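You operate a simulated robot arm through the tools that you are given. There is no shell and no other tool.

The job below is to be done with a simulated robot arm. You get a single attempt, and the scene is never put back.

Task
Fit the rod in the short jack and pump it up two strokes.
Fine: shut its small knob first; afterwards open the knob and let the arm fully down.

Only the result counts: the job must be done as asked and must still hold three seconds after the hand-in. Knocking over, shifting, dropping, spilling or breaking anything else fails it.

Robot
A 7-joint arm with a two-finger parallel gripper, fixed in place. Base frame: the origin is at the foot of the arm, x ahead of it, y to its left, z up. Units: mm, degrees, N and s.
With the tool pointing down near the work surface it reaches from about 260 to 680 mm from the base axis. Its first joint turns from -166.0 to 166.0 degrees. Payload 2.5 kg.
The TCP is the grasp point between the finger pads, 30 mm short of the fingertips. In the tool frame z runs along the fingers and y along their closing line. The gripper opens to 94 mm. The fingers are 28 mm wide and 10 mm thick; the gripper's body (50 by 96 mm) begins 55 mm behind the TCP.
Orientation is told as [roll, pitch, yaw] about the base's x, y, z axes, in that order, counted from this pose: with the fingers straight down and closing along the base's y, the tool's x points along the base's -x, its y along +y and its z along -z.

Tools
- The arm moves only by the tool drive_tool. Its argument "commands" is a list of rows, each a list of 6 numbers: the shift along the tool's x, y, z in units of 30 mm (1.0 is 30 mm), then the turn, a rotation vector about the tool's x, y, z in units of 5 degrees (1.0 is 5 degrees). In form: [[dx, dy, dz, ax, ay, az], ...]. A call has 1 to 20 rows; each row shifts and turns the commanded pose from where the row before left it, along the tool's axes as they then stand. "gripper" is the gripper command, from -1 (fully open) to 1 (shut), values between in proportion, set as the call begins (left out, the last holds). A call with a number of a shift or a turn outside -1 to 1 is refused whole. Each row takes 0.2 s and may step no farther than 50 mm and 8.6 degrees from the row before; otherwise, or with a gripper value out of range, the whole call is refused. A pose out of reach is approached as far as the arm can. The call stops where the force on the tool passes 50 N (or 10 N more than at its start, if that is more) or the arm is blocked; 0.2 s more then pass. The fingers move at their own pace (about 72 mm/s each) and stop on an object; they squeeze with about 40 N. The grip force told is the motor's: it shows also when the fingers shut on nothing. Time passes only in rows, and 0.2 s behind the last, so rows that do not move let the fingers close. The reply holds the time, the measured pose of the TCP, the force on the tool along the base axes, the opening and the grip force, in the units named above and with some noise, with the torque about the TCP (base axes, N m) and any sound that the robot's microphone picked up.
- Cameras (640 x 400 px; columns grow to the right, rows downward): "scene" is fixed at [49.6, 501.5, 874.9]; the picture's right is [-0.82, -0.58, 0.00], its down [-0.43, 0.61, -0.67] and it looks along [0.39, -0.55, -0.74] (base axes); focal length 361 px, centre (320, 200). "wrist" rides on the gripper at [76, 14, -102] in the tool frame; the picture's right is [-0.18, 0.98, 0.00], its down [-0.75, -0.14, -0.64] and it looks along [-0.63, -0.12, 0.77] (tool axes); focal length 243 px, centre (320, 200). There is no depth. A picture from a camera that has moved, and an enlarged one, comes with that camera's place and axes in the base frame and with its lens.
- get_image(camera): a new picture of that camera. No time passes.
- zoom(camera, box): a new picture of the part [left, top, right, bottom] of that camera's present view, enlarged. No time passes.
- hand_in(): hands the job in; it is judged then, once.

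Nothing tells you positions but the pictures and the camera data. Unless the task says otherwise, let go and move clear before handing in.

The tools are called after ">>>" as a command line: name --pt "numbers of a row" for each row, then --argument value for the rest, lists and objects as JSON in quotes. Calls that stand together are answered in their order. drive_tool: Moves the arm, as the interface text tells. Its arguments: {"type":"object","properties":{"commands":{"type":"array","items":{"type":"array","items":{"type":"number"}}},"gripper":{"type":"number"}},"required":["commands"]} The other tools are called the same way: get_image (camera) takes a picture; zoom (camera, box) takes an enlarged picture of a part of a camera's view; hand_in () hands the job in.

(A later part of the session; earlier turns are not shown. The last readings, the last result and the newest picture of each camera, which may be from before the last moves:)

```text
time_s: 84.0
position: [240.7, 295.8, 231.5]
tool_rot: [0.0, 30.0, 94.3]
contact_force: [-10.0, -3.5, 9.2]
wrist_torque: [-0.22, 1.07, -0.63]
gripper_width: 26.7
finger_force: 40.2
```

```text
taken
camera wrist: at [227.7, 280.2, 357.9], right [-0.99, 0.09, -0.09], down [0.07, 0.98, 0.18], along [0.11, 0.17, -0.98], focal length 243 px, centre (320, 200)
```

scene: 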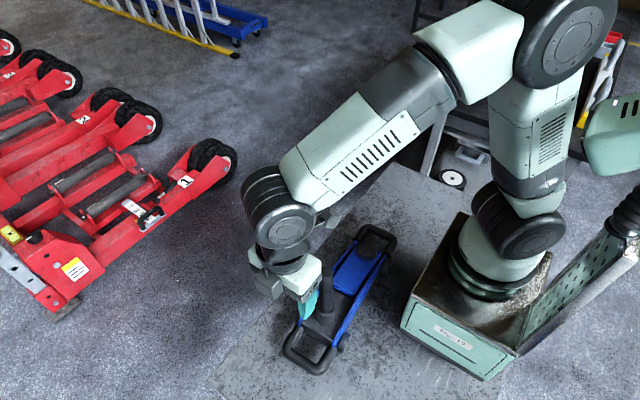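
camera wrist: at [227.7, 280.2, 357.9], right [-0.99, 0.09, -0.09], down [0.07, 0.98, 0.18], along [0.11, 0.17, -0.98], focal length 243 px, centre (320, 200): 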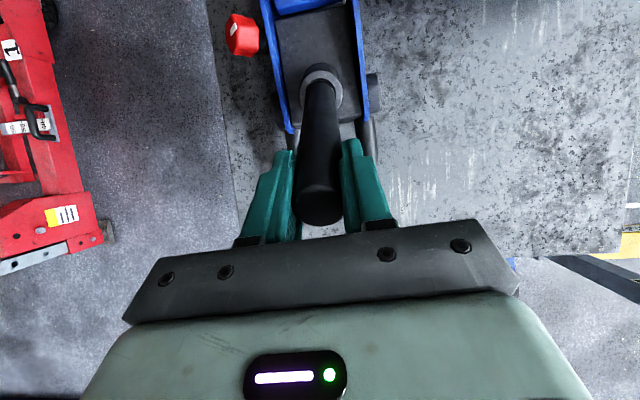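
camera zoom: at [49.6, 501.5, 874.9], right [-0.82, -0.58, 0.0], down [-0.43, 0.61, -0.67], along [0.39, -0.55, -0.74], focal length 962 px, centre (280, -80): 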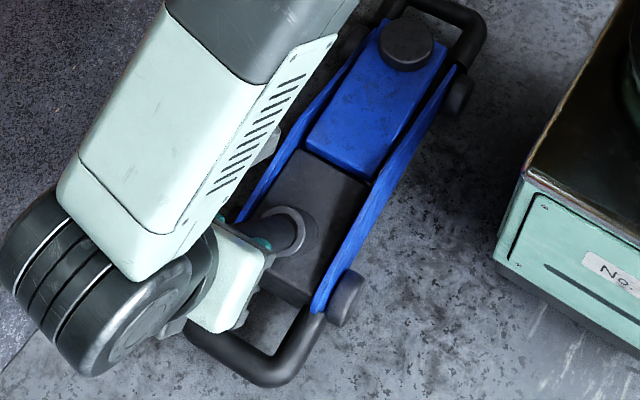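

The saddle keeps rising and no stop has been reached yet. I'll continue.

>>> drive_tool --pt "-0.276 0 0.006 0 0.5 0" --pt "-0.276 0 0.006 0 0.5 0"

>>> drive_tool --pt "-0.276 0 0.006 0 0.5 0" --pt "-0.276 0 0.006 0 0.5 0"

>>> zoom --camera "scene" --box '[270, 230, 400, 380]'

>>> get_image --camera "wrist"

```text
time_s: 84.6
position: [238.9, 310.1, 222.5]
tool_rot: [0.0, 35.1, 94.2]
contact_force: [-8.4, -6.2, 7.9]
wrist_torque: [-0.32, 0.89, -0.65]
gripper_width: 26.7
finger_force: 40.0
```

```text
time_s: 85.2
position: [238.3, 323.7, 212.6]
tool_rot: [-0.1, 39.9, 94.1]
contact_force: [-6.0, -4.4, 11.8]
wrist_torque: [0.79, 0.71, -0.7]
gripper_width: 26.9
finger_force: 40.0
```

```text
2.67 times, centred on (335, 305) of scene
camera zoom: at [49.6, 501.5, 874.9], right [-0.82, -0.58, 0.0], down [-0.43, 0.61, -0.67], along [0.39, -0.55, -0.74], focal length 962 px, centre (280, -80)
```

zoom: 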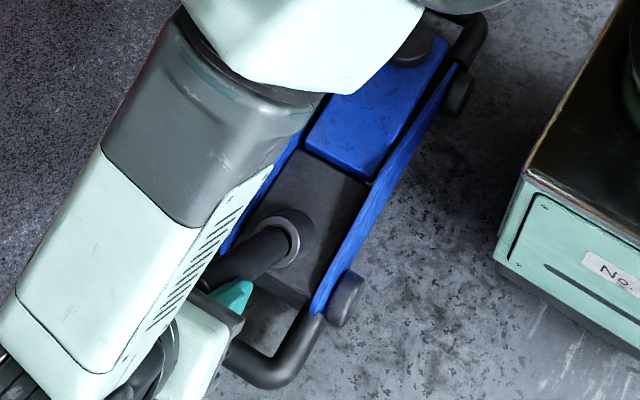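

```text
taken
camera wrist: at [223.8, 329.3, 340.0], right [-0.99, 0.07, -0.12], down [0.07, 1.0, 0.01], along [0.12, 0.0, -0.99], focal length 243 px, centre (320, 200)
```

wrist: 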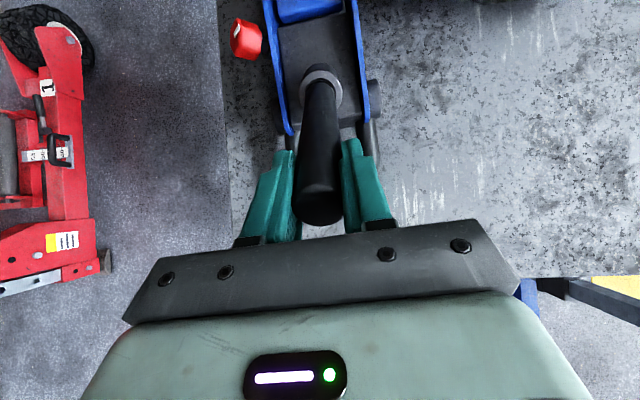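

No stop yet, though the wrist torque is changing sign. I'll continue in single small steps.

>>> drive_tool --pt "-0.276 0 0.006 0 0.5 0"

>>> drive_tool --pt "-0.276 0 0.006 0 0.5 0"

>>> zoom --camera "wrist" --box '[220, 0, 420, 240]'

>>> zoom --camera "scene" --box '[270, 230, 400, 380]'

```text
time_s: 85.6
position: [237.4, 330.8, 208.1]
tool_rot: [-0.1, 42.3, 94.0]
contact_force: [-8.3, 4.8, 30.0]
wrist_torque: [0.41, 0.85, -1.0]
gripper_width: 26.9
finger_force: 40.0
```

```text
time_s: 86.0
position: [236.8, 335.5, 201.6]
tool_rot: [0.0, 45.0, 94.2]
contact_force: [-10.1, 5.3, 31.5]
wrist_torque: [0.05, 0.9, -0.94]
gripper_width: 26.9
finger_force: 40.1
```

```text
1.67 times, centred on (320, 120) of wrist
camera zoom: at [222.1, 352.5, 327.8], right [-0.99, 0.06, -0.13], down [0.07, 0.99, -0.08], along [0.13, -0.09, -0.99], focal length 404 px, centre (320, 333)
```

zoom: 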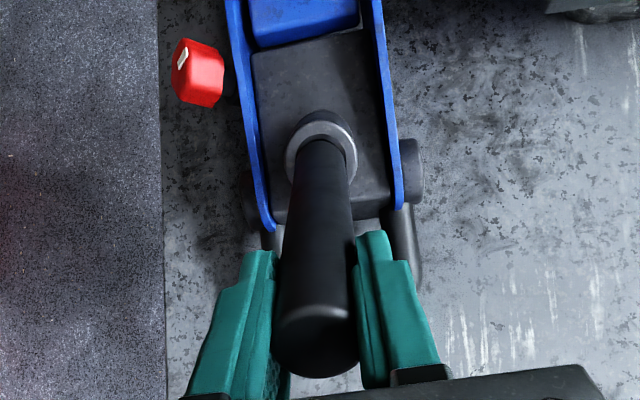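

```text
2.67 times, centred on (335, 305) of scene
camera zoom: at [49.6, 501.5, 874.9], right [-0.82, -0.58, 0.0], down [-0.43, 0.61, -0.67], along [0.39, -0.55, -0.74], focal length 962 px, centre (280, -80)
```

zoom: 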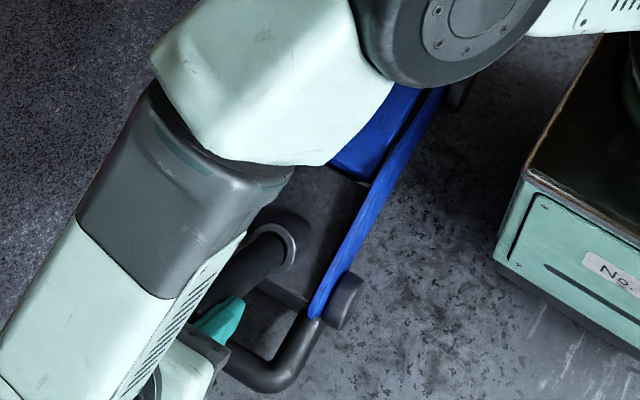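

The force has risen to about 30 N, part of it pressing along the rod, so the true pivot is a bit higher than I assumed. I'll ease off axially and keep turning in small steps to find the stop.

>>> drive_tool --pt "-0.24 0 -0.06 0 0.5 0"

>>> drive_tool --pt "-0.24 0 -0.04 0 0.5 0"

>>> zoom --camera "wrist" --box '[220, 0, 420, 240]'

```text
time_s: 86.4
position: [237.5, 341.8, 196.9]
tool_rot: [-0.1, 47.4, 94.1]
contact_force: [-9.1, 6.9, 26.5]
wrist_torque: [0.94, 0.82, -1.0]
gripper_width: 27.0
finger_force: 40.1
```

```text
time_s: 86.8
position: [237.2, 347.4, 192.4]
tool_rot: [-0.1, 49.8, 94.1]
contact_force: [-9.0, 11.4, 27.4]
wrist_torque: [1.48, 0.67, -0.8]
gripper_width: 26.8
finger_force: 40.4
```

```text
1.67 times, centred on (320, 120) of wrist
camera zoom: at [220.6, 375.3, 317.0], right [-0.99, 0.05, -0.14], down [0.07, 0.98, -0.16], along [0.13, -0.17, -0.98], focal length 404 px, centre (320, 333)
```

zoom: 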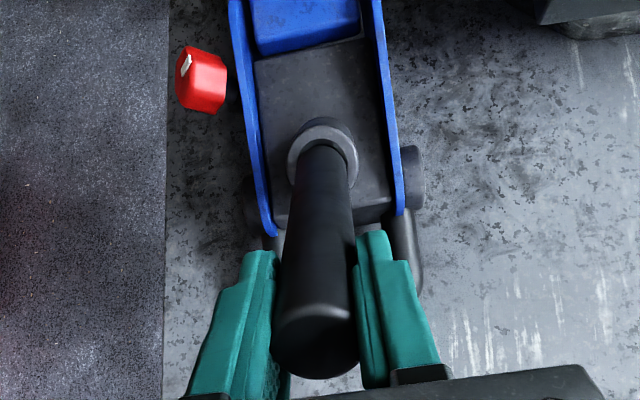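

The socket is still turning with the rod, which leans a little ahead of it because of the bore clearance. I'll continue toward the stop.

>>> drive_tool --pt "-0.26 0 -0.02 0 0.5 0"

>>> drive_tool --pt "-0.26 0 -0.02 0 0.5 0"

>>> zoom --camera "wrist" --box '[220, 0, 420, 240]'

>>> get_image --camera "scene"

```text
time_s: 87.2
position: [236.6, 352.9, 189.0]
tool_rot: [-0.1, 52.3, 94.1]
contact_force: [-7.2, 13.7, 35.1]
wrist_torque: [0.68, 0.66, -0.91]
gripper_width: 27.1
finger_force: 39.4
```

```text
time_s: 87.6
position: [235.7, 358.2, 182.5]
tool_rot: [-0.1, 55.0, 94.0]
contact_force: [-9.9, 16.4, 36.2]
wrist_torque: [0.36, 0.8, -1.04]
gripper_width: 27.0
finger_force: 39.9
```

```text
1.67 times, centred on (320, 120) of wrist
camera zoom: at [218.8, 396.9, 303.4], right [-0.99, 0.03, -0.15], down [0.07, 0.97, -0.25], along [0.14, -0.26, -0.96], focal length 404 px, centre (320, 333)
```

zoom: 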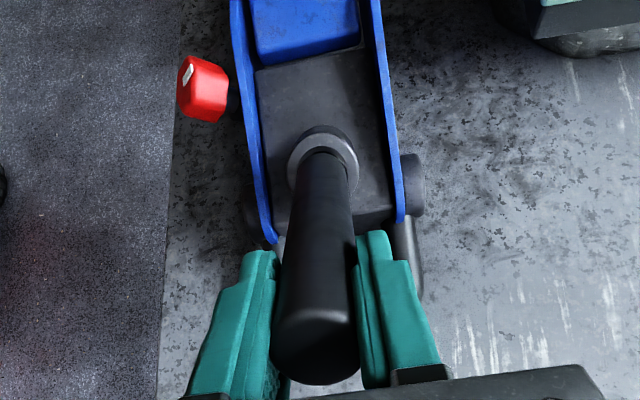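

```text
taken
```

scene: 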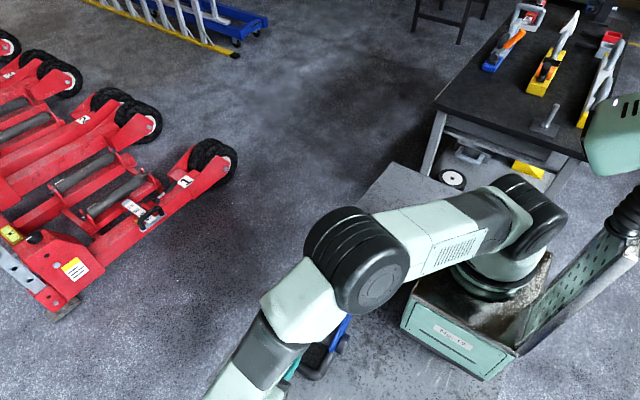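

The jack hasn't shifted and the socket is at roughly 43°. About 34 N is pressing along the rod, so I'll relieve that axially before going on.

>>> drive_tool --pt "0 0 -0.1 0 0 0"

>>> drive_tool --pt "-0.26 0 -0.03 0 0.5 0"

>>> drive_tool --pt "-0.26 0 -0.03 0 0.5 0"

>>> zoom --camera "wrist" --box '[220, 0, 420, 240]'

```text
time_s: 88.0
position: [235.0, 358.4, 182.3]
tool_rot: [0.1, 55.2, 94.2]
contact_force: [-7.8, 1.8, 19.1]
wrist_torque: [0.15, 0.66, -0.85]
gripper_width: 27.1
finger_force: 39.8
```

```text
time_s: 88.4
position: [235.3, 365.3, 176.9]
tool_rot: [-0.2, 57.4, 94.2]
contact_force: [-5.3, 3.5, 11.4]
wrist_torque: [1.47, 0.57, -0.87]
gripper_width: 26.9
finger_force: 39.7
```

```text
time_s: 88.8
position: [235.1, 371.2, 172.1]
tool_rot: [-0.1, 60.0, 94.1]
contact_force: [-5.6, 10.1, 21.0]
wrist_torque: [1.31, 0.59, -0.95]
gripper_width: 26.8
finger_force: 40.3
```

```text
1.67 times, centred on (320, 120) of wrist
camera zoom: at [216.9, 420.0, 288.7], right [-0.99, 0.02, -0.16], down [0.07, 0.94, -0.33], along [0.14, -0.34, -0.93], focal length 404 px, centre (320, 333)
```

zoom: 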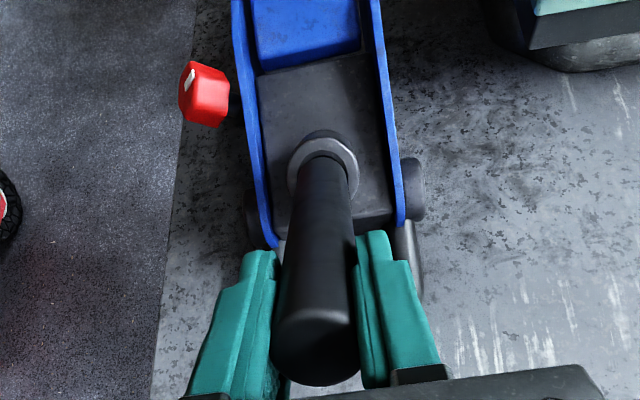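

The socket keeps following at roughly 50° now. I'll continue carefully toward its stop.

>>> drive_tool --pt "-0.26 0 -0.03 0 0.5 0"

>>> drive_tool --pt "-0.26 0 -0.03 0 0.5 0"

>>> get_image --camera "wrist"

>>> get_image --camera "scene"

```text
time_s: 89.2
position: [235.9, 374.3, 165.7]
tool_rot: [-0.3, 62.7, 93.8]
contact_force: [-7.3, 5.3, 35.1]
wrist_torque: [1.19, 0.63, -1.03]
gripper_width: 27.1
finger_force: 39.7
```

```text
time_s: 89.6
position: [235.8, 379.3, 161.6]
tool_rot: [-0.3, 65.1, 93.7]
contact_force: [-8.2, -10.5, 43.3]
wrist_torque: [1.71, 0.64, -1.18]
gripper_width: 27.5
finger_force: 39.8
```

```text
taken
camera wrist: at [216.5, 438.8, 273.0], right [-0.99, 0.01, -0.17], down [0.08, 0.91, -0.42], along [0.15, -0.42, -0.89], focal length 243 px, centre (320, 200)
```

wrist: 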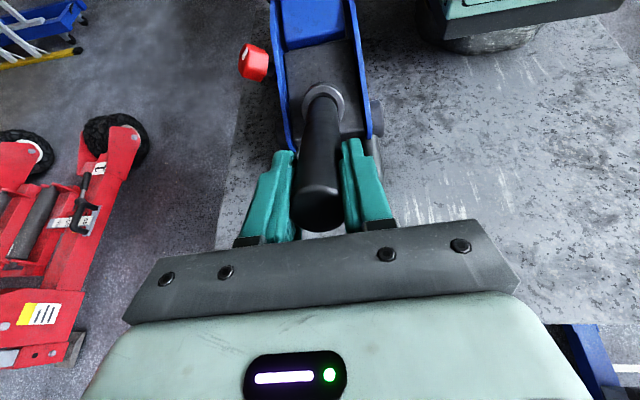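

```text
taken
```

scene: 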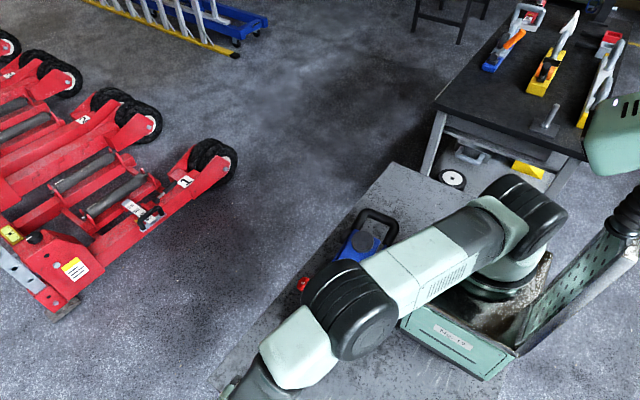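

The tangential force jumped from 13 N to 44 N over the last two steps, so the first downstroke has reached its stop (TCP about (236, 375, 167), tool at about 63°). Now for the return stroke, coming back along the arc.

>>> drive_tool --pt "0.285 0 0.012 0 -0.5 0" --pt "0.285 0 0.012 0 -0.5 0"

>>> drive_tool --pt "0.285 0 0.012 0 -0.5 0" --pt "0.285 0 0.012 0 -0.5 0"

>>> drive_tool --pt "0.285 0 0.012 0 -0.5 0" --pt "0.285 0 0.012 0 -0.5 0"

>>> zoom --camera "wrist" --box '[220, 0, 420, 240]'

```text
time_s: 90.2
position: [234.7, 370.1, 172.9]
tool_rot: [0.1, 60.2, 94.3]
contact_force: [-4.0, -3.9, 15.5]
wrist_torque: [-0.55, 0.18, -0.41]
gripper_width: 27.1
finger_force: 40.3
```

```text
time_s: 90.8
position: [236.5, 362.2, 185.9]
tool_rot: [-0.1, 54.7, 94.1]
contact_force: [1.2, -11.2, -1.0]
wrist_torque: [1.17, 0.08, -0.05]
gripper_width: 27.2
finger_force: 40.0
```

```text
time_s: 91.4
position: [236.1, 350.9, 200.9]
tool_rot: [0.0, 50.0, 94.2]
contact_force: [0.8, -12.4, -3.6]
wrist_torque: [1.15, 0.08, -0.01]
gripper_width: 27.1
finger_force: 40.2
```

```text
1.67 times, centred on (320, 120) of wrist
camera zoom: at [220.2, 379.1, 324.1], right [-0.99, 0.05, -0.14], down [0.07, 0.98, -0.16], along [0.13, -0.17, -0.98], focal length 404 px, centre (320, 333)
```

zoom: 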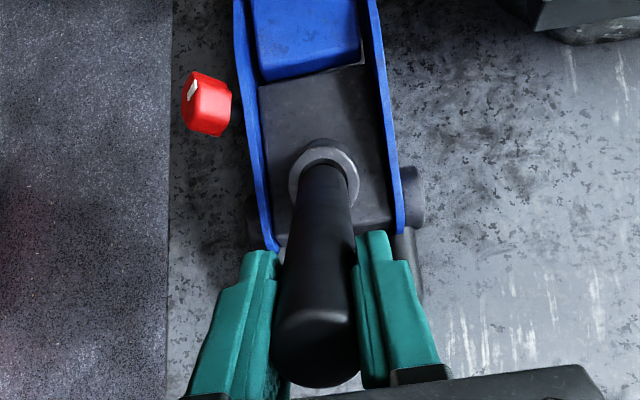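

>>> zoom --camera "wrist" --box '[290, 70, 350, 130]'

>>> zoom --camera "scene" --box '[270, 230, 400, 380]'

```text
6.67 times, centred on (320, 100) of wrist
camera zoom: at [220.2, 379.1, 324.1], right [-0.99, 0.05, -0.14], down [0.07, 0.98, -0.16], along [0.13, -0.17, -0.98], focal length 1618 px, centre (320, 867)
```

zoom: 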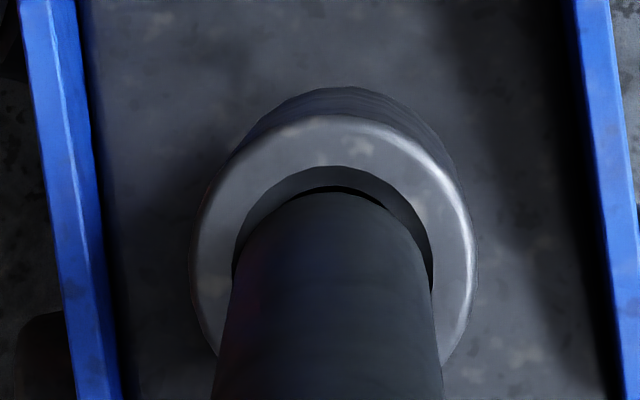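

```text
2.67 times, centred on (335, 305) of scene
camera zoom: at [49.6, 501.5, 874.9], right [-0.82, -0.58, 0.0], down [-0.43, 0.61, -0.67], along [0.39, -0.55, -0.74], focal length 962 px, centre (280, -80)
```

zoom: 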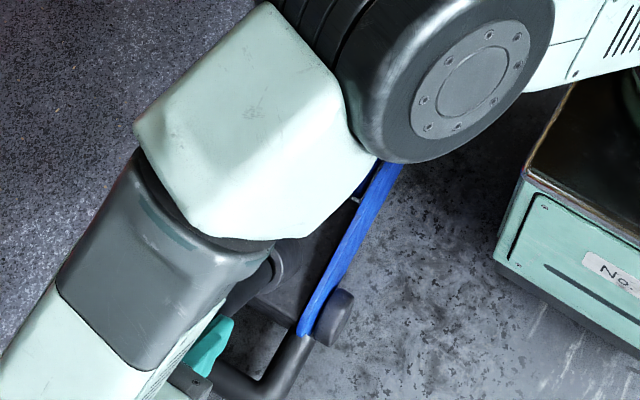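

The view shows the jack has rolled about 17 mm toward +y during my return, because I was pulling slightly along the rod and the jack has wheels. I'll press back in along the rod to stop that, then continue the return with a tighter arc.

>>> drive_tool --pt "0 0 0.1 0 0 0"

>>> drive_tool --pt "0.276 0 0.03 0 -0.5 0"

>>> drive_tool --pt "0.276 0 0.03 0 -0.5 0"

>>> zoom --camera "wrist" --box '[220, 0, 420, 240]'

```text
time_s: 91.8
position: [236.7, 349.1, 200.2]
tool_rot: [-0.1, 50.0, 94.0]
contact_force: [-3.0, -0.1, 18.1]
wrist_torque: [0.45, 0.39, -0.34]
gripper_width: 27.0
finger_force: 39.9
```

```text
time_s: 92.2
position: [236.1, 343.0, 204.8]
tool_rot: [-0.1, 47.6, 94.1]
contact_force: [-3.8, -5.5, 23.9]
wrist_torque: [-0.78, 0.37, -0.4]
gripper_width: 27.1
finger_force: 39.8
```

```text
time_s: 92.6
position: [238.1, 334.9, 208.9]
tool_rot: [0.0, 45.3, 94.0]
contact_force: [-2.7, -14.0, 11.7]
wrist_torque: [-1.05, 0.26, -0.28]
gripper_width: 27.2
finger_force: 39.7
```

```text
1.67 times, centred on (320, 120) of wrist
camera zoom: at [222.6, 352.7, 335.1], right [-0.99, 0.06, -0.13], down [0.07, 0.99, -0.08], along [0.12, -0.09, -0.99], focal length 404 px, centre (320, 333)
```

zoom: 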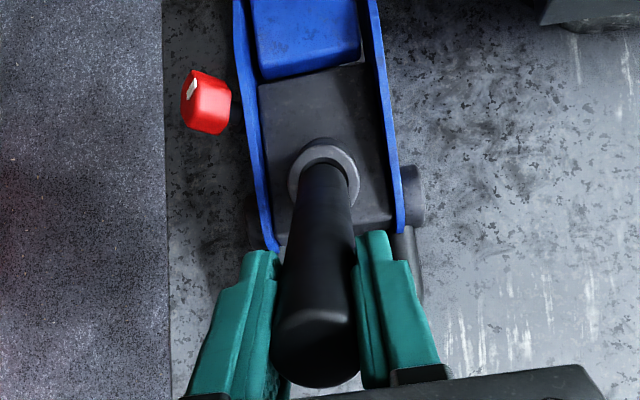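

The force shows the handle is pushing back toward upright by itself. I'll keep returning toward vertical and then reseat the rod.

>>> drive_tool --pt "0.27 0 0.02 0 -0.5 0" --pt "0.27 0 0.02 0 -0.5 0"

>>> drive_tool --pt "0.27 0 0.02 0 -0.5 0" --pt "0.27 0 0.02 0 -0.5 0"

>>> zoom --camera "scene" --box '[270, 230, 400, 380]'

>>> zoom --camera "wrist" --box '[220, 0, 420, 240]'

```text
time_s: 93.2
position: [238.3, 323.8, 219.3]
tool_rot: [0.0, 39.9, 94.2]
contact_force: [2.0, -8.8, -5.5]
wrist_torque: [0.91, 0.04, -0.01]
gripper_width: 27.1
finger_force: 40.3
```

```text
time_s: 93.8
position: [239.4, 310.2, 227.9]
tool_rot: [0.1, 35.0, 94.2]
contact_force: [1.3, -8.5, -8.2]
wrist_torque: [0.87, -0.04, 0.04]
gripper_width: 27.3
finger_force: 39.9
```

```text
2.67 times, centred on (335, 305) of scene
camera zoom: at [49.6, 501.5, 874.9], right [-0.82, -0.58, 0.0], down [-0.43, 0.61, -0.67], along [0.39, -0.55, -0.74], focal length 962 px, centre (280, -80)
```

zoom: 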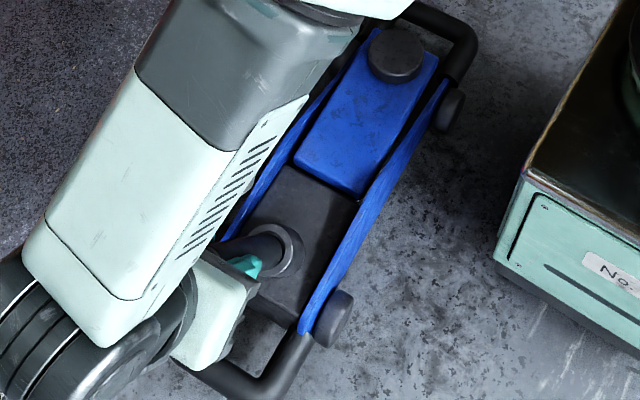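

```text
1.67 times, centred on (320, 120) of wrist
camera zoom: at [225.5, 305.4, 356.4], right [-0.99, 0.08, -0.11], down [0.07, 0.99, 0.09], along [0.11, 0.09, -0.99], focal length 404 px, centre (320, 333)
```

zoom: 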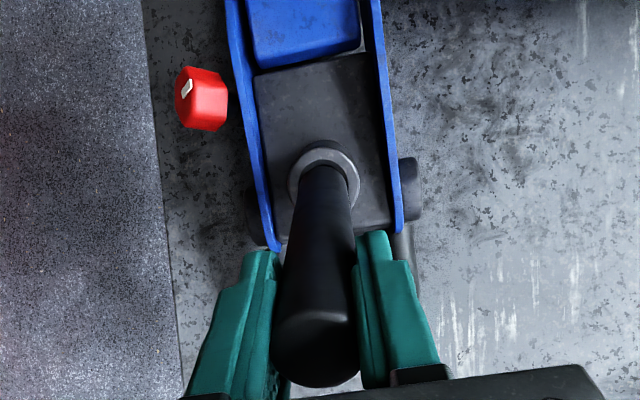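

The rod is still being pulled outward by about 12 N. I'll push inward along its axis to reseat it.

>>> drive_tool --pt "0 0 0.1 0 0 0"

>>> drive_tool --pt "0 0 0.1 0 0 0"

```text
time_s: 94.2
position: [239.0, 310.7, 228.3]
tool_rot: [-0.2, 34.9, 94.1]
contact_force: [-3.7, 1.7, 26.2]
wrist_torque: [-0.71, 0.38, -0.26]
gripper_width: 26.9
finger_force: 40.3
```

```text
time_s: 94.6
position: [239.3, 309.2, 225.5]
tool_rot: [-0.1, 34.6, 94.3]
contact_force: [-5.3, 13.2, 33.4]
wrist_torque: [0.3, 0.63, -0.39]
gripper_width: 26.8
finger_force: 40.7
```

Compression is building, so the rod is fully seated. The effective centre for the rod's swing is now higher, since it leans within the bore, so I'll return with a 160 mm radius and check the forces.

>>> drive_tool --pt "0.233 0 -0.04 0 -0.5 0" --pt "0.233 0 0.005 0 -0.5 0"

>>> drive_tool --pt "0.233 0 0.005 0 -0.5 0" --pt "0.233 0 0.005 0 -0.5 0"

>>> drive_tool --pt "0.233 0 0.005 0 -0.5 0" --pt "0.233 0 0.005 0 -0.5 0"

>>> zoom --camera "scene" --box '[270, 230, 400, 380]'

>>> zoom --camera "wrist" --box '[220, 0, 420, 240]'

```text
time_s: 95.2
position: [240.4, 296.0, 231.9]
tool_rot: [0.0, 30.0, 94.0]
contact_force: [-0.1, 3.1, 7.1]
wrist_torque: [1.21, 0.15, -0.1]
gripper_width: 26.9
finger_force: 39.6
```

```text
time_s: 95.8
position: [241.7, 282.5, 237.0]
tool_rot: [0.1, 25.3, 94.2]
contact_force: [2.9, -9.7, -14.6]
wrist_torque: [0.38, -0.18, 0.06]
gripper_width: 27.2
finger_force: 40.3
```

```text
time_s: 96.4
position: [242.1, 268.6, 244.2]
tool_rot: [0.1, 20.2, 94.2]
contact_force: [-0.2, -13.0, -4.7]
wrist_torque: [-0.99, 0.13, -0.07]
gripper_width: 27.2
finger_force: 40.5
```

```text
2.67 times, centred on (335, 305) of scene
camera zoom: at [49.6, 501.5, 874.9], right [-0.82, -0.58, 0.0], down [-0.43, 0.61, -0.67], along [0.39, -0.55, -0.74], focal length 962 px, centre (280, -80)
```

zoom: 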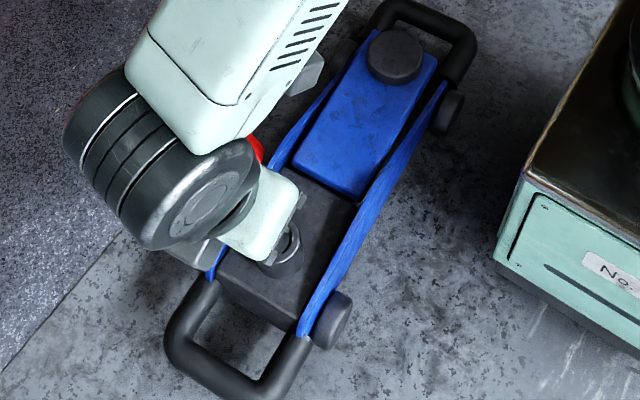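

```text
1.67 times, centred on (320, 120) of wrist
camera zoom: at [230.8, 232.6, 367.2], right [-0.99, 0.1, -0.06], down [0.07, 0.94, 0.34], along [0.09, 0.33, -0.94], focal length 404 px, centre (320, 333)
```

zoom: 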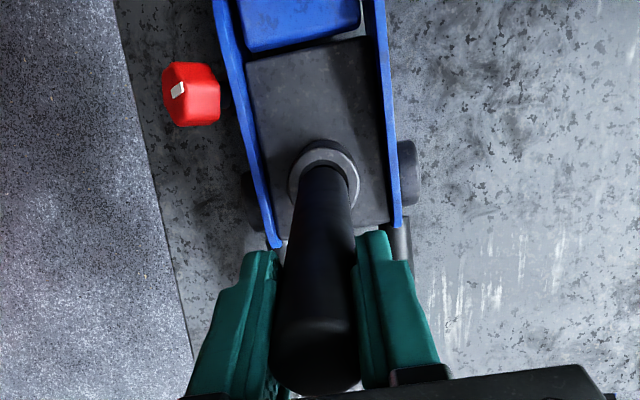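

>>> drive_tool --pt "0.233 0 0.03 0 -0.5 0" --pt "0.233 0 0.03 0 -0.5 0"

>>> drive_tool --pt "0.233 0 0.03 0 -0.5 0" --pt "0.233 0 0.03 0 -0.5 0"

>>> drive_tool --pt "0.233 0 0.03 0 -0.5 0" --pt "0.233 0 0.03 0 -0.5 0"

>>> zoom --camera "scene" --box '[270, 230, 400, 380]'

>>> get_image --camera "wrist"

```text
time_s: 97.0
position: [243.6, 257.7, 247.2]
tool_rot: [0.1, 15.0, 94.2]
contact_force: [-2.2, -12.0, -2.9]
wrist_torque: [-1.23, 0.33, -0.14]
gripper_width: 26.7
finger_force: 40.2
```

```text
time_s: 97.6
position: [245.0, 242.5, 250.8]
tool_rot: [0.0, 10.0, 94.1]
contact_force: [-3.0, -9.2, 5.0]
wrist_torque: [-1.16, 0.47, -0.09]
gripper_width: 26.8
finger_force: 39.8
```

```text
time_s: 98.2
position: [245.5, 230.8, 248.7]
tool_rot: [-0.1, 4.8, 94.1]
contact_force: [-1.4, -0.5, -2.7]
wrist_torque: [-0.05, 0.24, 0.01]
gripper_width: 27.0
finger_force: 39.5
```

```text
2.67 times, centred on (335, 305) of scene
camera zoom: at [49.6, 501.5, 874.9], right [-0.82, -0.58, 0.0], down [-0.43, 0.61, -0.67], along [0.39, -0.55, -0.74], focal length 962 px, centre (280, -80)
```

zoom: 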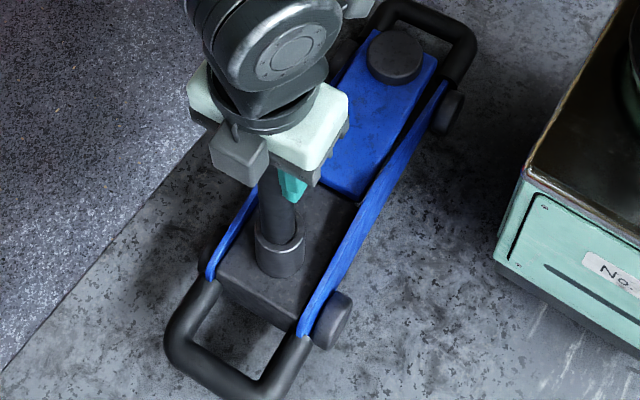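

```text
taken
camera wrist: at [236.0, 161.8, 358.0], right [-0.99, 0.11, -0.02], down [0.08, 0.81, 0.58], along [0.08, 0.57, -0.82], focal length 243 px, centre (320, 200)
```

wrist: 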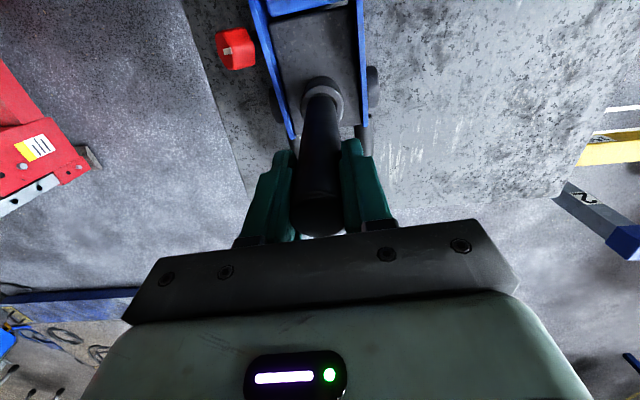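

The rod is nearly upright again, the forces have dropped to zero, the arm is visibly raised and the jack has stopped rolling. I'll complete the return to vertical so the pump handle is fully up.

>>> drive_tool --pt "0.17 0 0 0 -0.5 0" --pt "0.17 0 0 0 -0.5 0"

>>> drive_tool --pt "0.1 0 0 0 -0.3 0" --pt "0.1 0 0 0 -0.3 0"

>>> zoom --camera "scene" --box '[290, 260, 360, 340]'

```text
time_s: 98.8
position: [245.6, 219.1, 250.5]
tool_rot: [0.0, 0.1, 94.1]
contact_force: [-0.5, -4.1, -3.8]
wrist_torque: [-0.77, -0.02, 0.02]
gripper_width: 26.9
finger_force: 39.6
```

```text
time_s: 99.4
position: [245.6, 212.2, 249.5]
tool_rot: [0.0, -2.9, 94.2]
contact_force: [-0.4, -7.4, -6.5]
wrist_torque: [-1.29, -0.02, 0.0]
gripper_width: 26.8
finger_force: 40.1
```

```text
5.00 times, centred on (325, 300) of scene
camera zoom: at [49.6, 501.5, 874.9], right [-0.82, -0.58, 0.0], down [-0.43, 0.61, -0.67], along [0.39, -0.55, -0.74], focal length 1804 px, centre (295, -300)
```

zoom: 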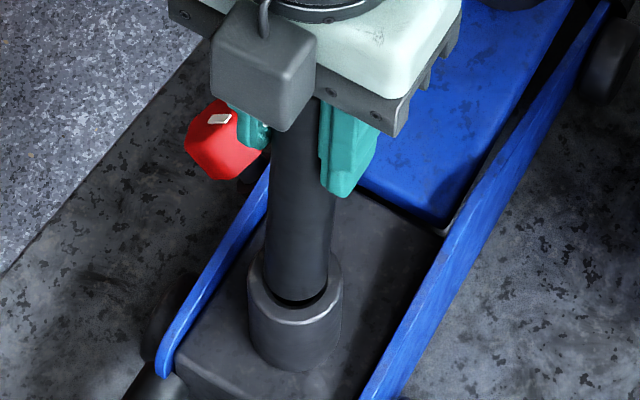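

The pump handle is fully up and the rod is upright. Stroke one is done. Now for the second downstroke along the same arc.

>>> drive_tool --pt "-0.27 0 0.006 0 0.5 0" --pt "-0.27 0 0.006 0 0.5 0" --pt "-0.27 0 0.006 0 0.5 0" --pt "-0.27 0 0.006 0 0.5 0"

>>> drive_tool --pt "-0.27 0 0.006 0 0.5 0" --pt "-0.27 0 0.006 0 0.5 0" --pt "-0.27 0 0.006 0 0.5 0" --pt "-0.27 0 0.006 0 0.5 0"

>>> zoom --camera "scene" --box '[270, 230, 400, 380]'

```text
time_s: 100.4
position: [243.9, 245.3, 247.6]
tool_rot: [0.0, 7.1, 94.1]
contact_force: [-0.5, -10.5, -3.4]
wrist_torque: [-1.03, 0.04, -0.02]
gripper_width: 27.1
finger_force: 40.4
```

```text
time_s: 101.4
position: [242.0, 276.4, 242.0]
tool_rot: [0.0, 17.1, 94.2]
contact_force: [-1.5, -11.3, 2.5]
wrist_torque: [-1.08, 0.19, -0.09]
gripper_width: 26.9
finger_force: 40.1
```

```text
2.67 times, centred on (335, 305) of scene
camera zoom: at [49.6, 501.5, 874.9], right [-0.82, -0.58, 0.0], down [-0.43, 0.61, -0.67], along [0.39, -0.55, -0.74], focal length 962 px, centre (280, -80)
```

zoom: 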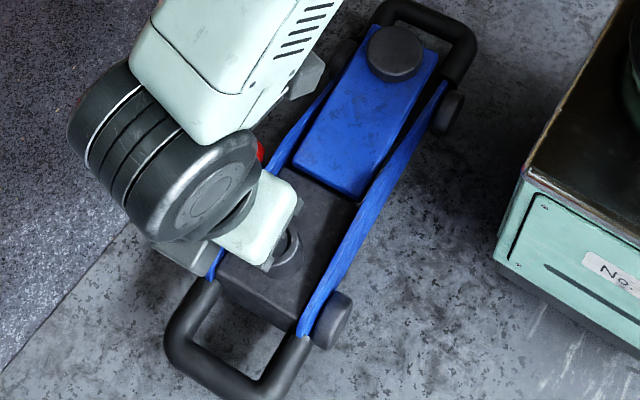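

The jack is steady and the saddle is rising again. I'll continue the second downstroke.

>>> drive_tool --pt "-0.27 0 0.012 0 0.5 0" --pt "-0.27 0 0.012 0 0.5 0" --pt "-0.27 0 0.012 0 0.5 0" --pt "-0.27 0 0.012 0 0.5 0"

>>> drive_tool --pt "-0.27 0 0.006 0 0.5 0" --pt "-0.27 0 0.006 0 0.5 0" --pt "-0.27 0 0.006 0 0.5 0" --pt "-0.27 0 0.006 0 0.5 0"

>>> zoom --camera "scene" --box '[270, 230, 400, 380]'

>>> zoom --camera "wrist" --box '[220, 0, 420, 240]'

```text
time_s: 102.4
position: [238.6, 306.3, 230.0]
tool_rot: [0.0, 27.1, 94.2]
contact_force: [-2.6, -6.8, 13.4]
wrist_torque: [-0.92, 0.38, -0.19]
gripper_width: 26.8
finger_force: 40.2
```

```text
time_s: 103.4
position: [238.5, 333.6, 212.5]
tool_rot: [-0.1, 37.2, 94.2]
contact_force: [-3.0, -8.1, 10.2]
wrist_torque: [-0.95, 0.41, -0.36]
gripper_width: 27.0
finger_force: 40.4
```

```text
2.67 times, centred on (335, 305) of scene
camera zoom: at [49.6, 501.5, 874.9], right [-0.82, -0.58, 0.0], down [-0.43, 0.61, -0.67], along [0.39, -0.55, -0.74], focal length 962 px, centre (280, -80)
```

zoom: 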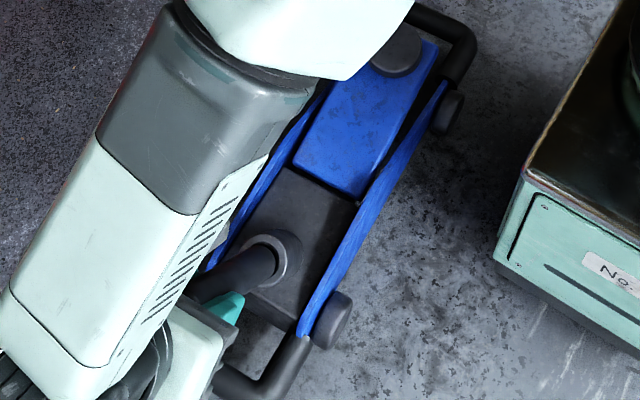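

```text
1.67 times, centred on (320, 120) of wrist
camera zoom: at [223.7, 333.3, 339.5], right [-0.99, 0.08, -0.11], down [0.07, 1.0, 0.06], along [0.11, 0.05, -0.99], focal length 404 px, centre (320, 333)
```

zoom: 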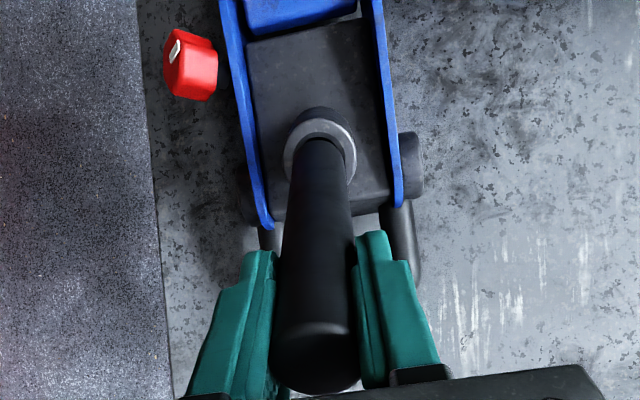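

At 37° the jack is still steady. I'll continue to the stop.

>>> drive_tool --pt "-0.27 0 0.0 0 0.5 0" --pt "-0.27 0 -0.01 0 0.5 0"

>>> drive_tool --pt "-0.27 0 -0.015 0 0.5 0" --pt "-0.27 0 -0.015 0 0.5 0"

>>> drive_tool --pt "-0.27 0 -0.02 0 0.5 0" --pt "-0.27 0 -0.03 0 0.5 0"

>>> zoom --camera "wrist" --box '[220, 0, 420, 240]'

```text
time_s: 104.0
position: [236.7, 348.2, 202.6]
tool_rot: [0.1, 41.9, 94.1]
contact_force: [-6.0, -4.9, 20.5]
wrist_torque: [-0.23, 0.58, -0.62]
gripper_width: 27.0
finger_force: 39.5
```

```text
time_s: 104.6
position: [235.0, 361.3, 192.3]
tool_rot: [-0.1, 46.9, 94.1]
contact_force: [-8.2, 10.0, 37.5]
wrist_torque: [0.16, 0.79, -0.91]
gripper_width: 27.1
finger_force: 40.6
```

```text
time_s: 105.2
position: [234.9, 372.4, 180.5]
tool_rot: [-0.2, 51.9, 94.1]
contact_force: [-10.1, 14.5, 36.9]
wrist_torque: [0.4, 0.77, -1.02]
gripper_width: 26.6
finger_force: 40.5
```

```text
1.67 times, centred on (320, 120) of wrist
camera zoom: at [218.2, 404.4, 304.8], right [-0.99, 0.04, -0.15], down [0.07, 0.98, -0.2], along [0.13, -0.2, -0.97], focal length 404 px, centre (320, 333)
```

zoom: 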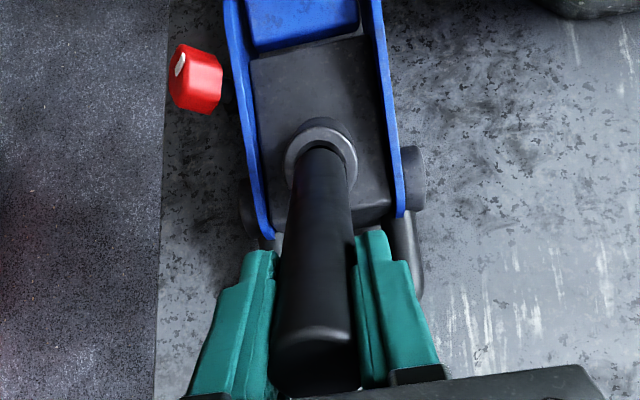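

As on the first stroke, axial compression is building. I'll ease out 3 mm, then continue.

>>> drive_tool --pt "0 0 -0.1 0 0 0"

>>> drive_tool --pt "-0.265 0 -0.03 0 0.5 0"

>>> drive_tool --pt "-0.265 0 -0.03 0 0.5 0"

>>> drive_tool --pt "-0.265 0 -0.03 0 0.5 0"

```text
time_s: 105.6
position: [234.6, 373.8, 181.2]
tool_rot: [0.1, 52.0, 94.2]
contact_force: [-8.6, 4.5, 17.9]
wrist_torque: [1.07, 0.72, -0.82]
gripper_width: 26.9
finger_force: 40.0
```

```text
time_s: 106.0
position: [234.2, 379.2, 177.4]
tool_rot: [0.0, 54.4, 94.3]
contact_force: [-6.1, 5.7, 16.7]
wrist_torque: [1.49, 0.64, -0.91]
gripper_width: 27.0
finger_force: 39.5
```

```text
time_s: 106.4
position: [234.2, 384.7, 171.9]
tool_rot: [0.0, 56.8, 93.9]
contact_force: [-7.4, 11.7, 21.8]
wrist_torque: [1.39, 0.59, -0.77]
gripper_width: 26.8
finger_force: 39.7
```

```text
time_s: 106.8
position: [233.4, 390.6, 165.2]
tool_rot: [-0.3, 59.4, 94.0]
contact_force: [-5.6, 18.5, 30.2]
wrist_torque: [1.0, 0.45, -0.69]
gripper_width: 27.0
finger_force: 39.7
```

>>> drive_tool --pt "-0.265 0 -0.07 0 0.5 0"

>>> drive_tool --pt "-0.265 0 -0.06 0 0.5 0"

>>> get_image --camera "wrist"

>>> get_image --camera "scene"

```text
time_s: 107.2
position: [233.7, 393.6, 159.4]
tool_rot: [-0.2, 62.2, 93.9]
contact_force: [-9.6, -6.9, 36.2]
wrist_torque: [1.66, 0.71, -1.07]
gripper_width: 27.1
finger_force: 39.9
```

```text
time_s: 107.6
position: [233.9, 398.8, 158.9]
tool_rot: [-0.6, 64.8, 93.3]
contact_force: [-7.3, -19.7, 26.0]
wrist_torque: [1.64, 0.57, -0.9]
gripper_width: 27.1
finger_force: 39.6
stopped in row 1: the force on the tool passed its limit at 52 N (the readings are from after the stop); the commanded pose is now the measured one
```

```text
taken
camera wrist: at [215.4, 457.6, 271.1], right [-0.99, 0.01, -0.17], down [0.08, 0.91, -0.41], along [0.15, -0.41, -0.9], focal length 243 px, centre (320, 200)
```

wrist: 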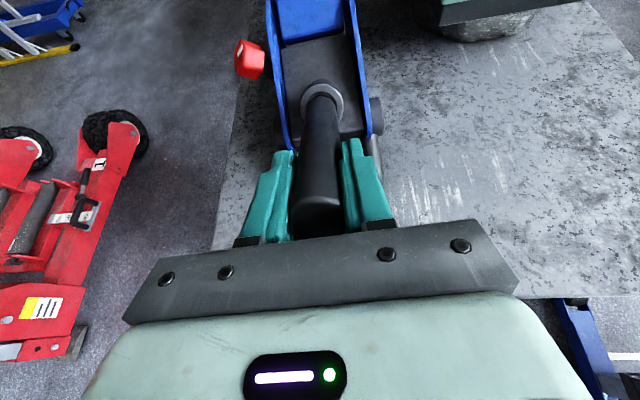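

```text
taken
```

scene: 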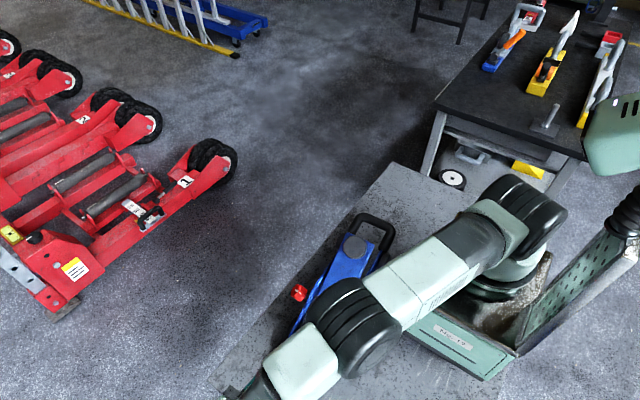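

The second downstroke reached the stop, with the force limit tripping at 52 N. Now for the return, retracing the downstroke with a tighter radius so I don't drag the jack this time.

>>> drive_tool --pt "0.29 0 0.07 0 -0.5 0" --pt "0.29 0 0.07 0 -0.5 0"

>>> drive_tool --pt "0.283 0 0.07 0 -0.5 0" --pt "0.283 0 0.07 0 -0.5 0"

>>> zoom --camera "wrist" --box '[220, 0, 420, 240]'

```text
time_s: 108.2
position: [234.6, 388.2, 169.3]
tool_rot: [-0.3, 59.4, 93.6]
contact_force: [-2.4, -4.8, 6.0]
wrist_torque: [0.94, 0.27, -0.35]
gripper_width: 27.0
finger_force: 39.7
```

```text
time_s: 108.8
position: [234.4, 374.5, 181.8]
tool_rot: [-0.5, 54.6, 93.5]
contact_force: [-2.2, -13.3, -1.1]
wrist_torque: [0.36, 0.33, -0.5]
gripper_width: 26.9
finger_force: 40.1
```

```text
1.67 times, centred on (320, 120) of wrist
camera zoom: at [218.4, 412.4, 302.6], right [-0.99, 0.04, -0.15], down [0.08, 0.97, -0.24], along [0.14, -0.25, -0.96], focal length 404 px, centre (320, 333)
```

zoom: 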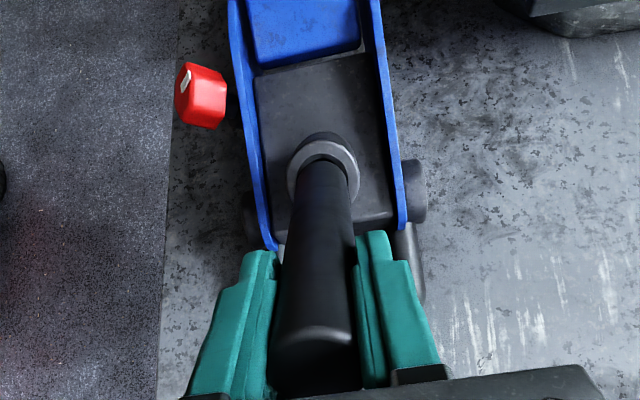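

The jack is starting to creep again because the rod drags outward on the return. I'll press in along the axis to cancel that before going further.

>>> drive_tool --pt "0 0 0.12 0 0 0"

>>> drive_tool --pt "0 0 0.1 0 0 0"

```text
time_s: 109.2
position: [235.7, 373.0, 181.1]
tool_rot: [-0.6, 54.4, 93.5]
contact_force: [-4.9, -1.6, 21.7]
wrist_torque: [-0.63, 0.36, -0.58]
gripper_width: 27.0
finger_force: 40.3
```

```text
time_s: 109.6
position: [234.8, 372.5, 180.8]
tool_rot: [-0.5, 54.2, 93.6]
contact_force: [-5.0, 15.1, 36.9]
wrist_torque: [0.36, 0.46, -0.6]
gripper_width: 26.1
finger_force: 39.9
```

Axial compression is restored. I'll continue the return in small, force-checked steps.

>>> drive_tool --pt "0.277 0 0.03 0 -0.5 0"

>>> drive_tool --pt "0.277 0 0.06 0 -0.5 0"

>>> drive_tool --pt "0.277 0 0.08 0 -0.5 0"

```text
time_s: 110.0
position: [235.2, 365.2, 183.9]
tool_rot: [-0.4, 51.9, 93.7]
contact_force: [-4.2, 11.9, 32.9]
wrist_torque: [0.67, 0.31, -0.42]
gripper_width: 26.7
finger_force: 39.9
```

```text
time_s: 110.4
position: [235.9, 356.9, 190.4]
tool_rot: [-0.2, 49.5, 93.7]
contact_force: [-4.1, 3.1, 28.1]
wrist_torque: [0.27, 0.47, -0.53]
gripper_width: 26.8
finger_force: 40.2
```

```text
time_s: 110.8
position: [237.3, 349.2, 194.9]
tool_rot: [-0.4, 47.2, 93.7]
contact_force: [-3.1, -0.6, 25.6]
wrist_torque: [-0.23, 0.32, -0.36]
gripper_width: 26.8
finger_force: 40.3
```

Good: there's no sideways pull now. I'll continue the return with this bias.

>>> drive_tool --pt "0.272 0 0.08 0 -0.5 0" --pt "0.272 0 0.08 0 -0.5 0"

>>> drive_tool --pt "0.265 0 0.08 0 -0.5 0" --pt "0.265 0 0.08 0 -0.5 0"

>>> zoom --camera "scene" --box '[270, 230, 400, 380]'

>>> zoom --camera "wrist" --box '[220, 0, 420, 240]'

```text
time_s: 111.4
position: [236.9, 335.2, 202.9]
tool_rot: [-0.1, 42.4, 93.7]
contact_force: [-0.9, -10.8, 16.0]
wrist_torque: [-0.94, 0.09, -0.2]
gripper_width: 26.9
finger_force: 40.1
```

```text
time_s: 112.0
position: [237.8, 322.2, 210.6]
tool_rot: [-0.2, 36.8, 93.9]
contact_force: [-5.3, 7.0, 28.8]
wrist_torque: [-0.43, 0.5, -0.37]
gripper_width: 27.1
finger_force: 39.9
```

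```text
2.67 times, centred on (335, 305) of scene
camera zoom: at [49.6, 501.5, 874.9], right [-0.82, -0.58, 0.0], down [-0.43, 0.61, -0.67], along [0.39, -0.55, -0.74], focal length 962 px, centre (280, -80)
```

zoom: 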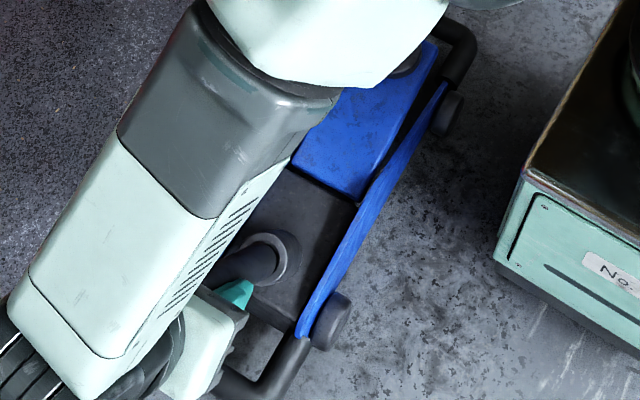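

```text
1.67 times, centred on (320, 120) of wrist
camera zoom: at [223.9, 321.5, 338.4], right [-0.99, 0.08, -0.11], down [0.07, 1.0, 0.06], along [0.12, 0.06, -0.99], focal length 404 px, centre (320, 333)
```

zoom: 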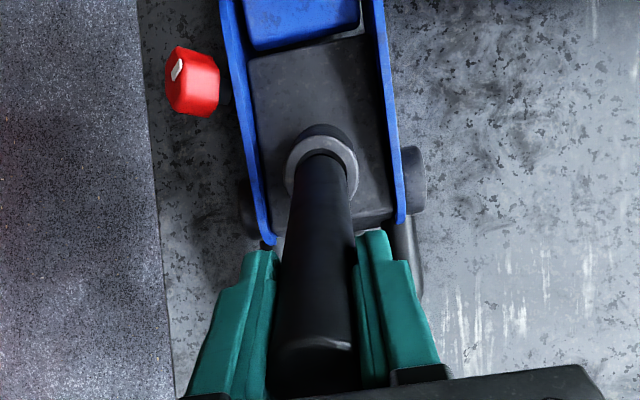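

The jack is holding still. I'll continue the return toward vertical.

>>> drive_tool --pt "0.24 0 0.01 0 -0.5 0" --pt "0.24 0 0.02 0 -0.5 0"

>>> drive_tool --pt "0.24 0 0.03 0 -0.5 0" --pt "0.24 0 0.03 0 -0.5 0"

>>> drive_tool --pt "0.24 0 0.03 0 -0.5 0" --pt "0.24 0 0.03 0 -0.5 0"

>>> zoom --camera "scene" --box '[270, 230, 400, 380]'

```text
time_s: 112.6
position: [240.1, 309.5, 218.0]
tool_rot: [-0.3, 31.8, 93.8]
contact_force: [-4.7, 12.7, 29.7]
wrist_torque: [0.46, 0.7, -0.42]
gripper_width: 26.4
finger_force: 40.5
```

```text
time_s: 113.2
position: [240.2, 293.4, 223.4]
tool_rot: [-0.3, 26.9, 93.7]
contact_force: [-3.3, 10.2, 32.4]
wrist_torque: [0.29, 0.64, -0.34]
gripper_width: 27.1
finger_force: 39.6
```

```text
time_s: 113.8
position: [240.9, 280.3, 228.7]
tool_rot: [-0.3, 22.0, 94.0]
contact_force: [-1.0, 5.9, 35.2]
wrist_torque: [0.06, 0.31, -0.08]
gripper_width: 26.9
finger_force: 39.5
```

```text
2.67 times, centred on (335, 305) of scene
camera zoom: at [49.6, 501.5, 874.9], right [-0.82, -0.58, 0.0], down [-0.43, 0.61, -0.67], along [0.39, -0.55, -0.74], focal length 962 px, centre (280, -80)
```

zoom: 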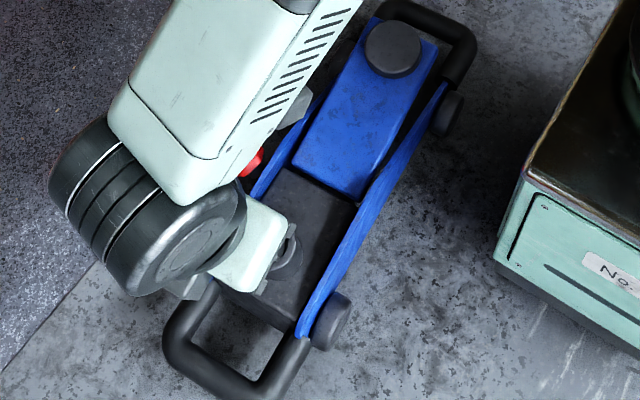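

>>> drive_tool --pt "0.24 0 -0.04 0 -0.5 0" --pt "0.24 0 -0.01 0 -0.5 0"

>>> drive_tool --pt "0.24 0 0 0 -0.5 0" --pt "0.24 0 0 0 -0.5 0"

>>> drive_tool --pt "0.23 0 0 0 -0.5 0" --pt "0.23 0 0 0 -0.5 0"

>>> zoom --camera "scene" --box '[270, 230, 400, 380]'

```text
time_s: 114.4
position: [242.5, 267.9, 232.8]
tool_rot: [-0.1, 17.1, 93.7]
contact_force: [7.1, 0.1, -13.1]
wrist_torque: [1.32, -0.7, 0.18]
gripper_width: 27.0
finger_force: 40.1
```

```text
time_s: 115.0
position: [243.3, 251.9, 237.4]
tool_rot: [-0.1, 12.2, 93.9]
contact_force: [2.7, -5.1, -13.2]
wrist_torque: [0.1, -0.23, 0.06]
gripper_width: 26.9
finger_force: 40.3
```

```text
time_s: 115.6
position: [244.0, 240.0, 241.1]
tool_rot: [-0.1, 7.2, 93.9]
contact_force: [-0.9, -10.4, -4.0]
wrist_torque: [-1.26, 0.11, -0.02]
gripper_width: 27.0
finger_force: 40.0
```

```text
2.67 times, centred on (335, 305) of scene
camera zoom: at [49.6, 501.5, 874.9], right [-0.82, -0.58, 0.0], down [-0.43, 0.61, -0.67], along [0.39, -0.55, -0.74], focal length 962 px, centre (280, -80)
```

zoom: 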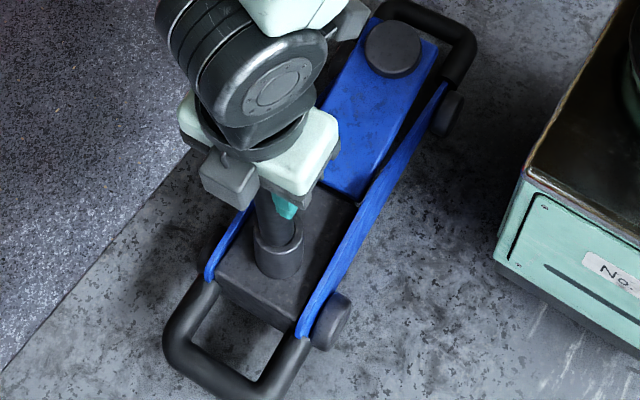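

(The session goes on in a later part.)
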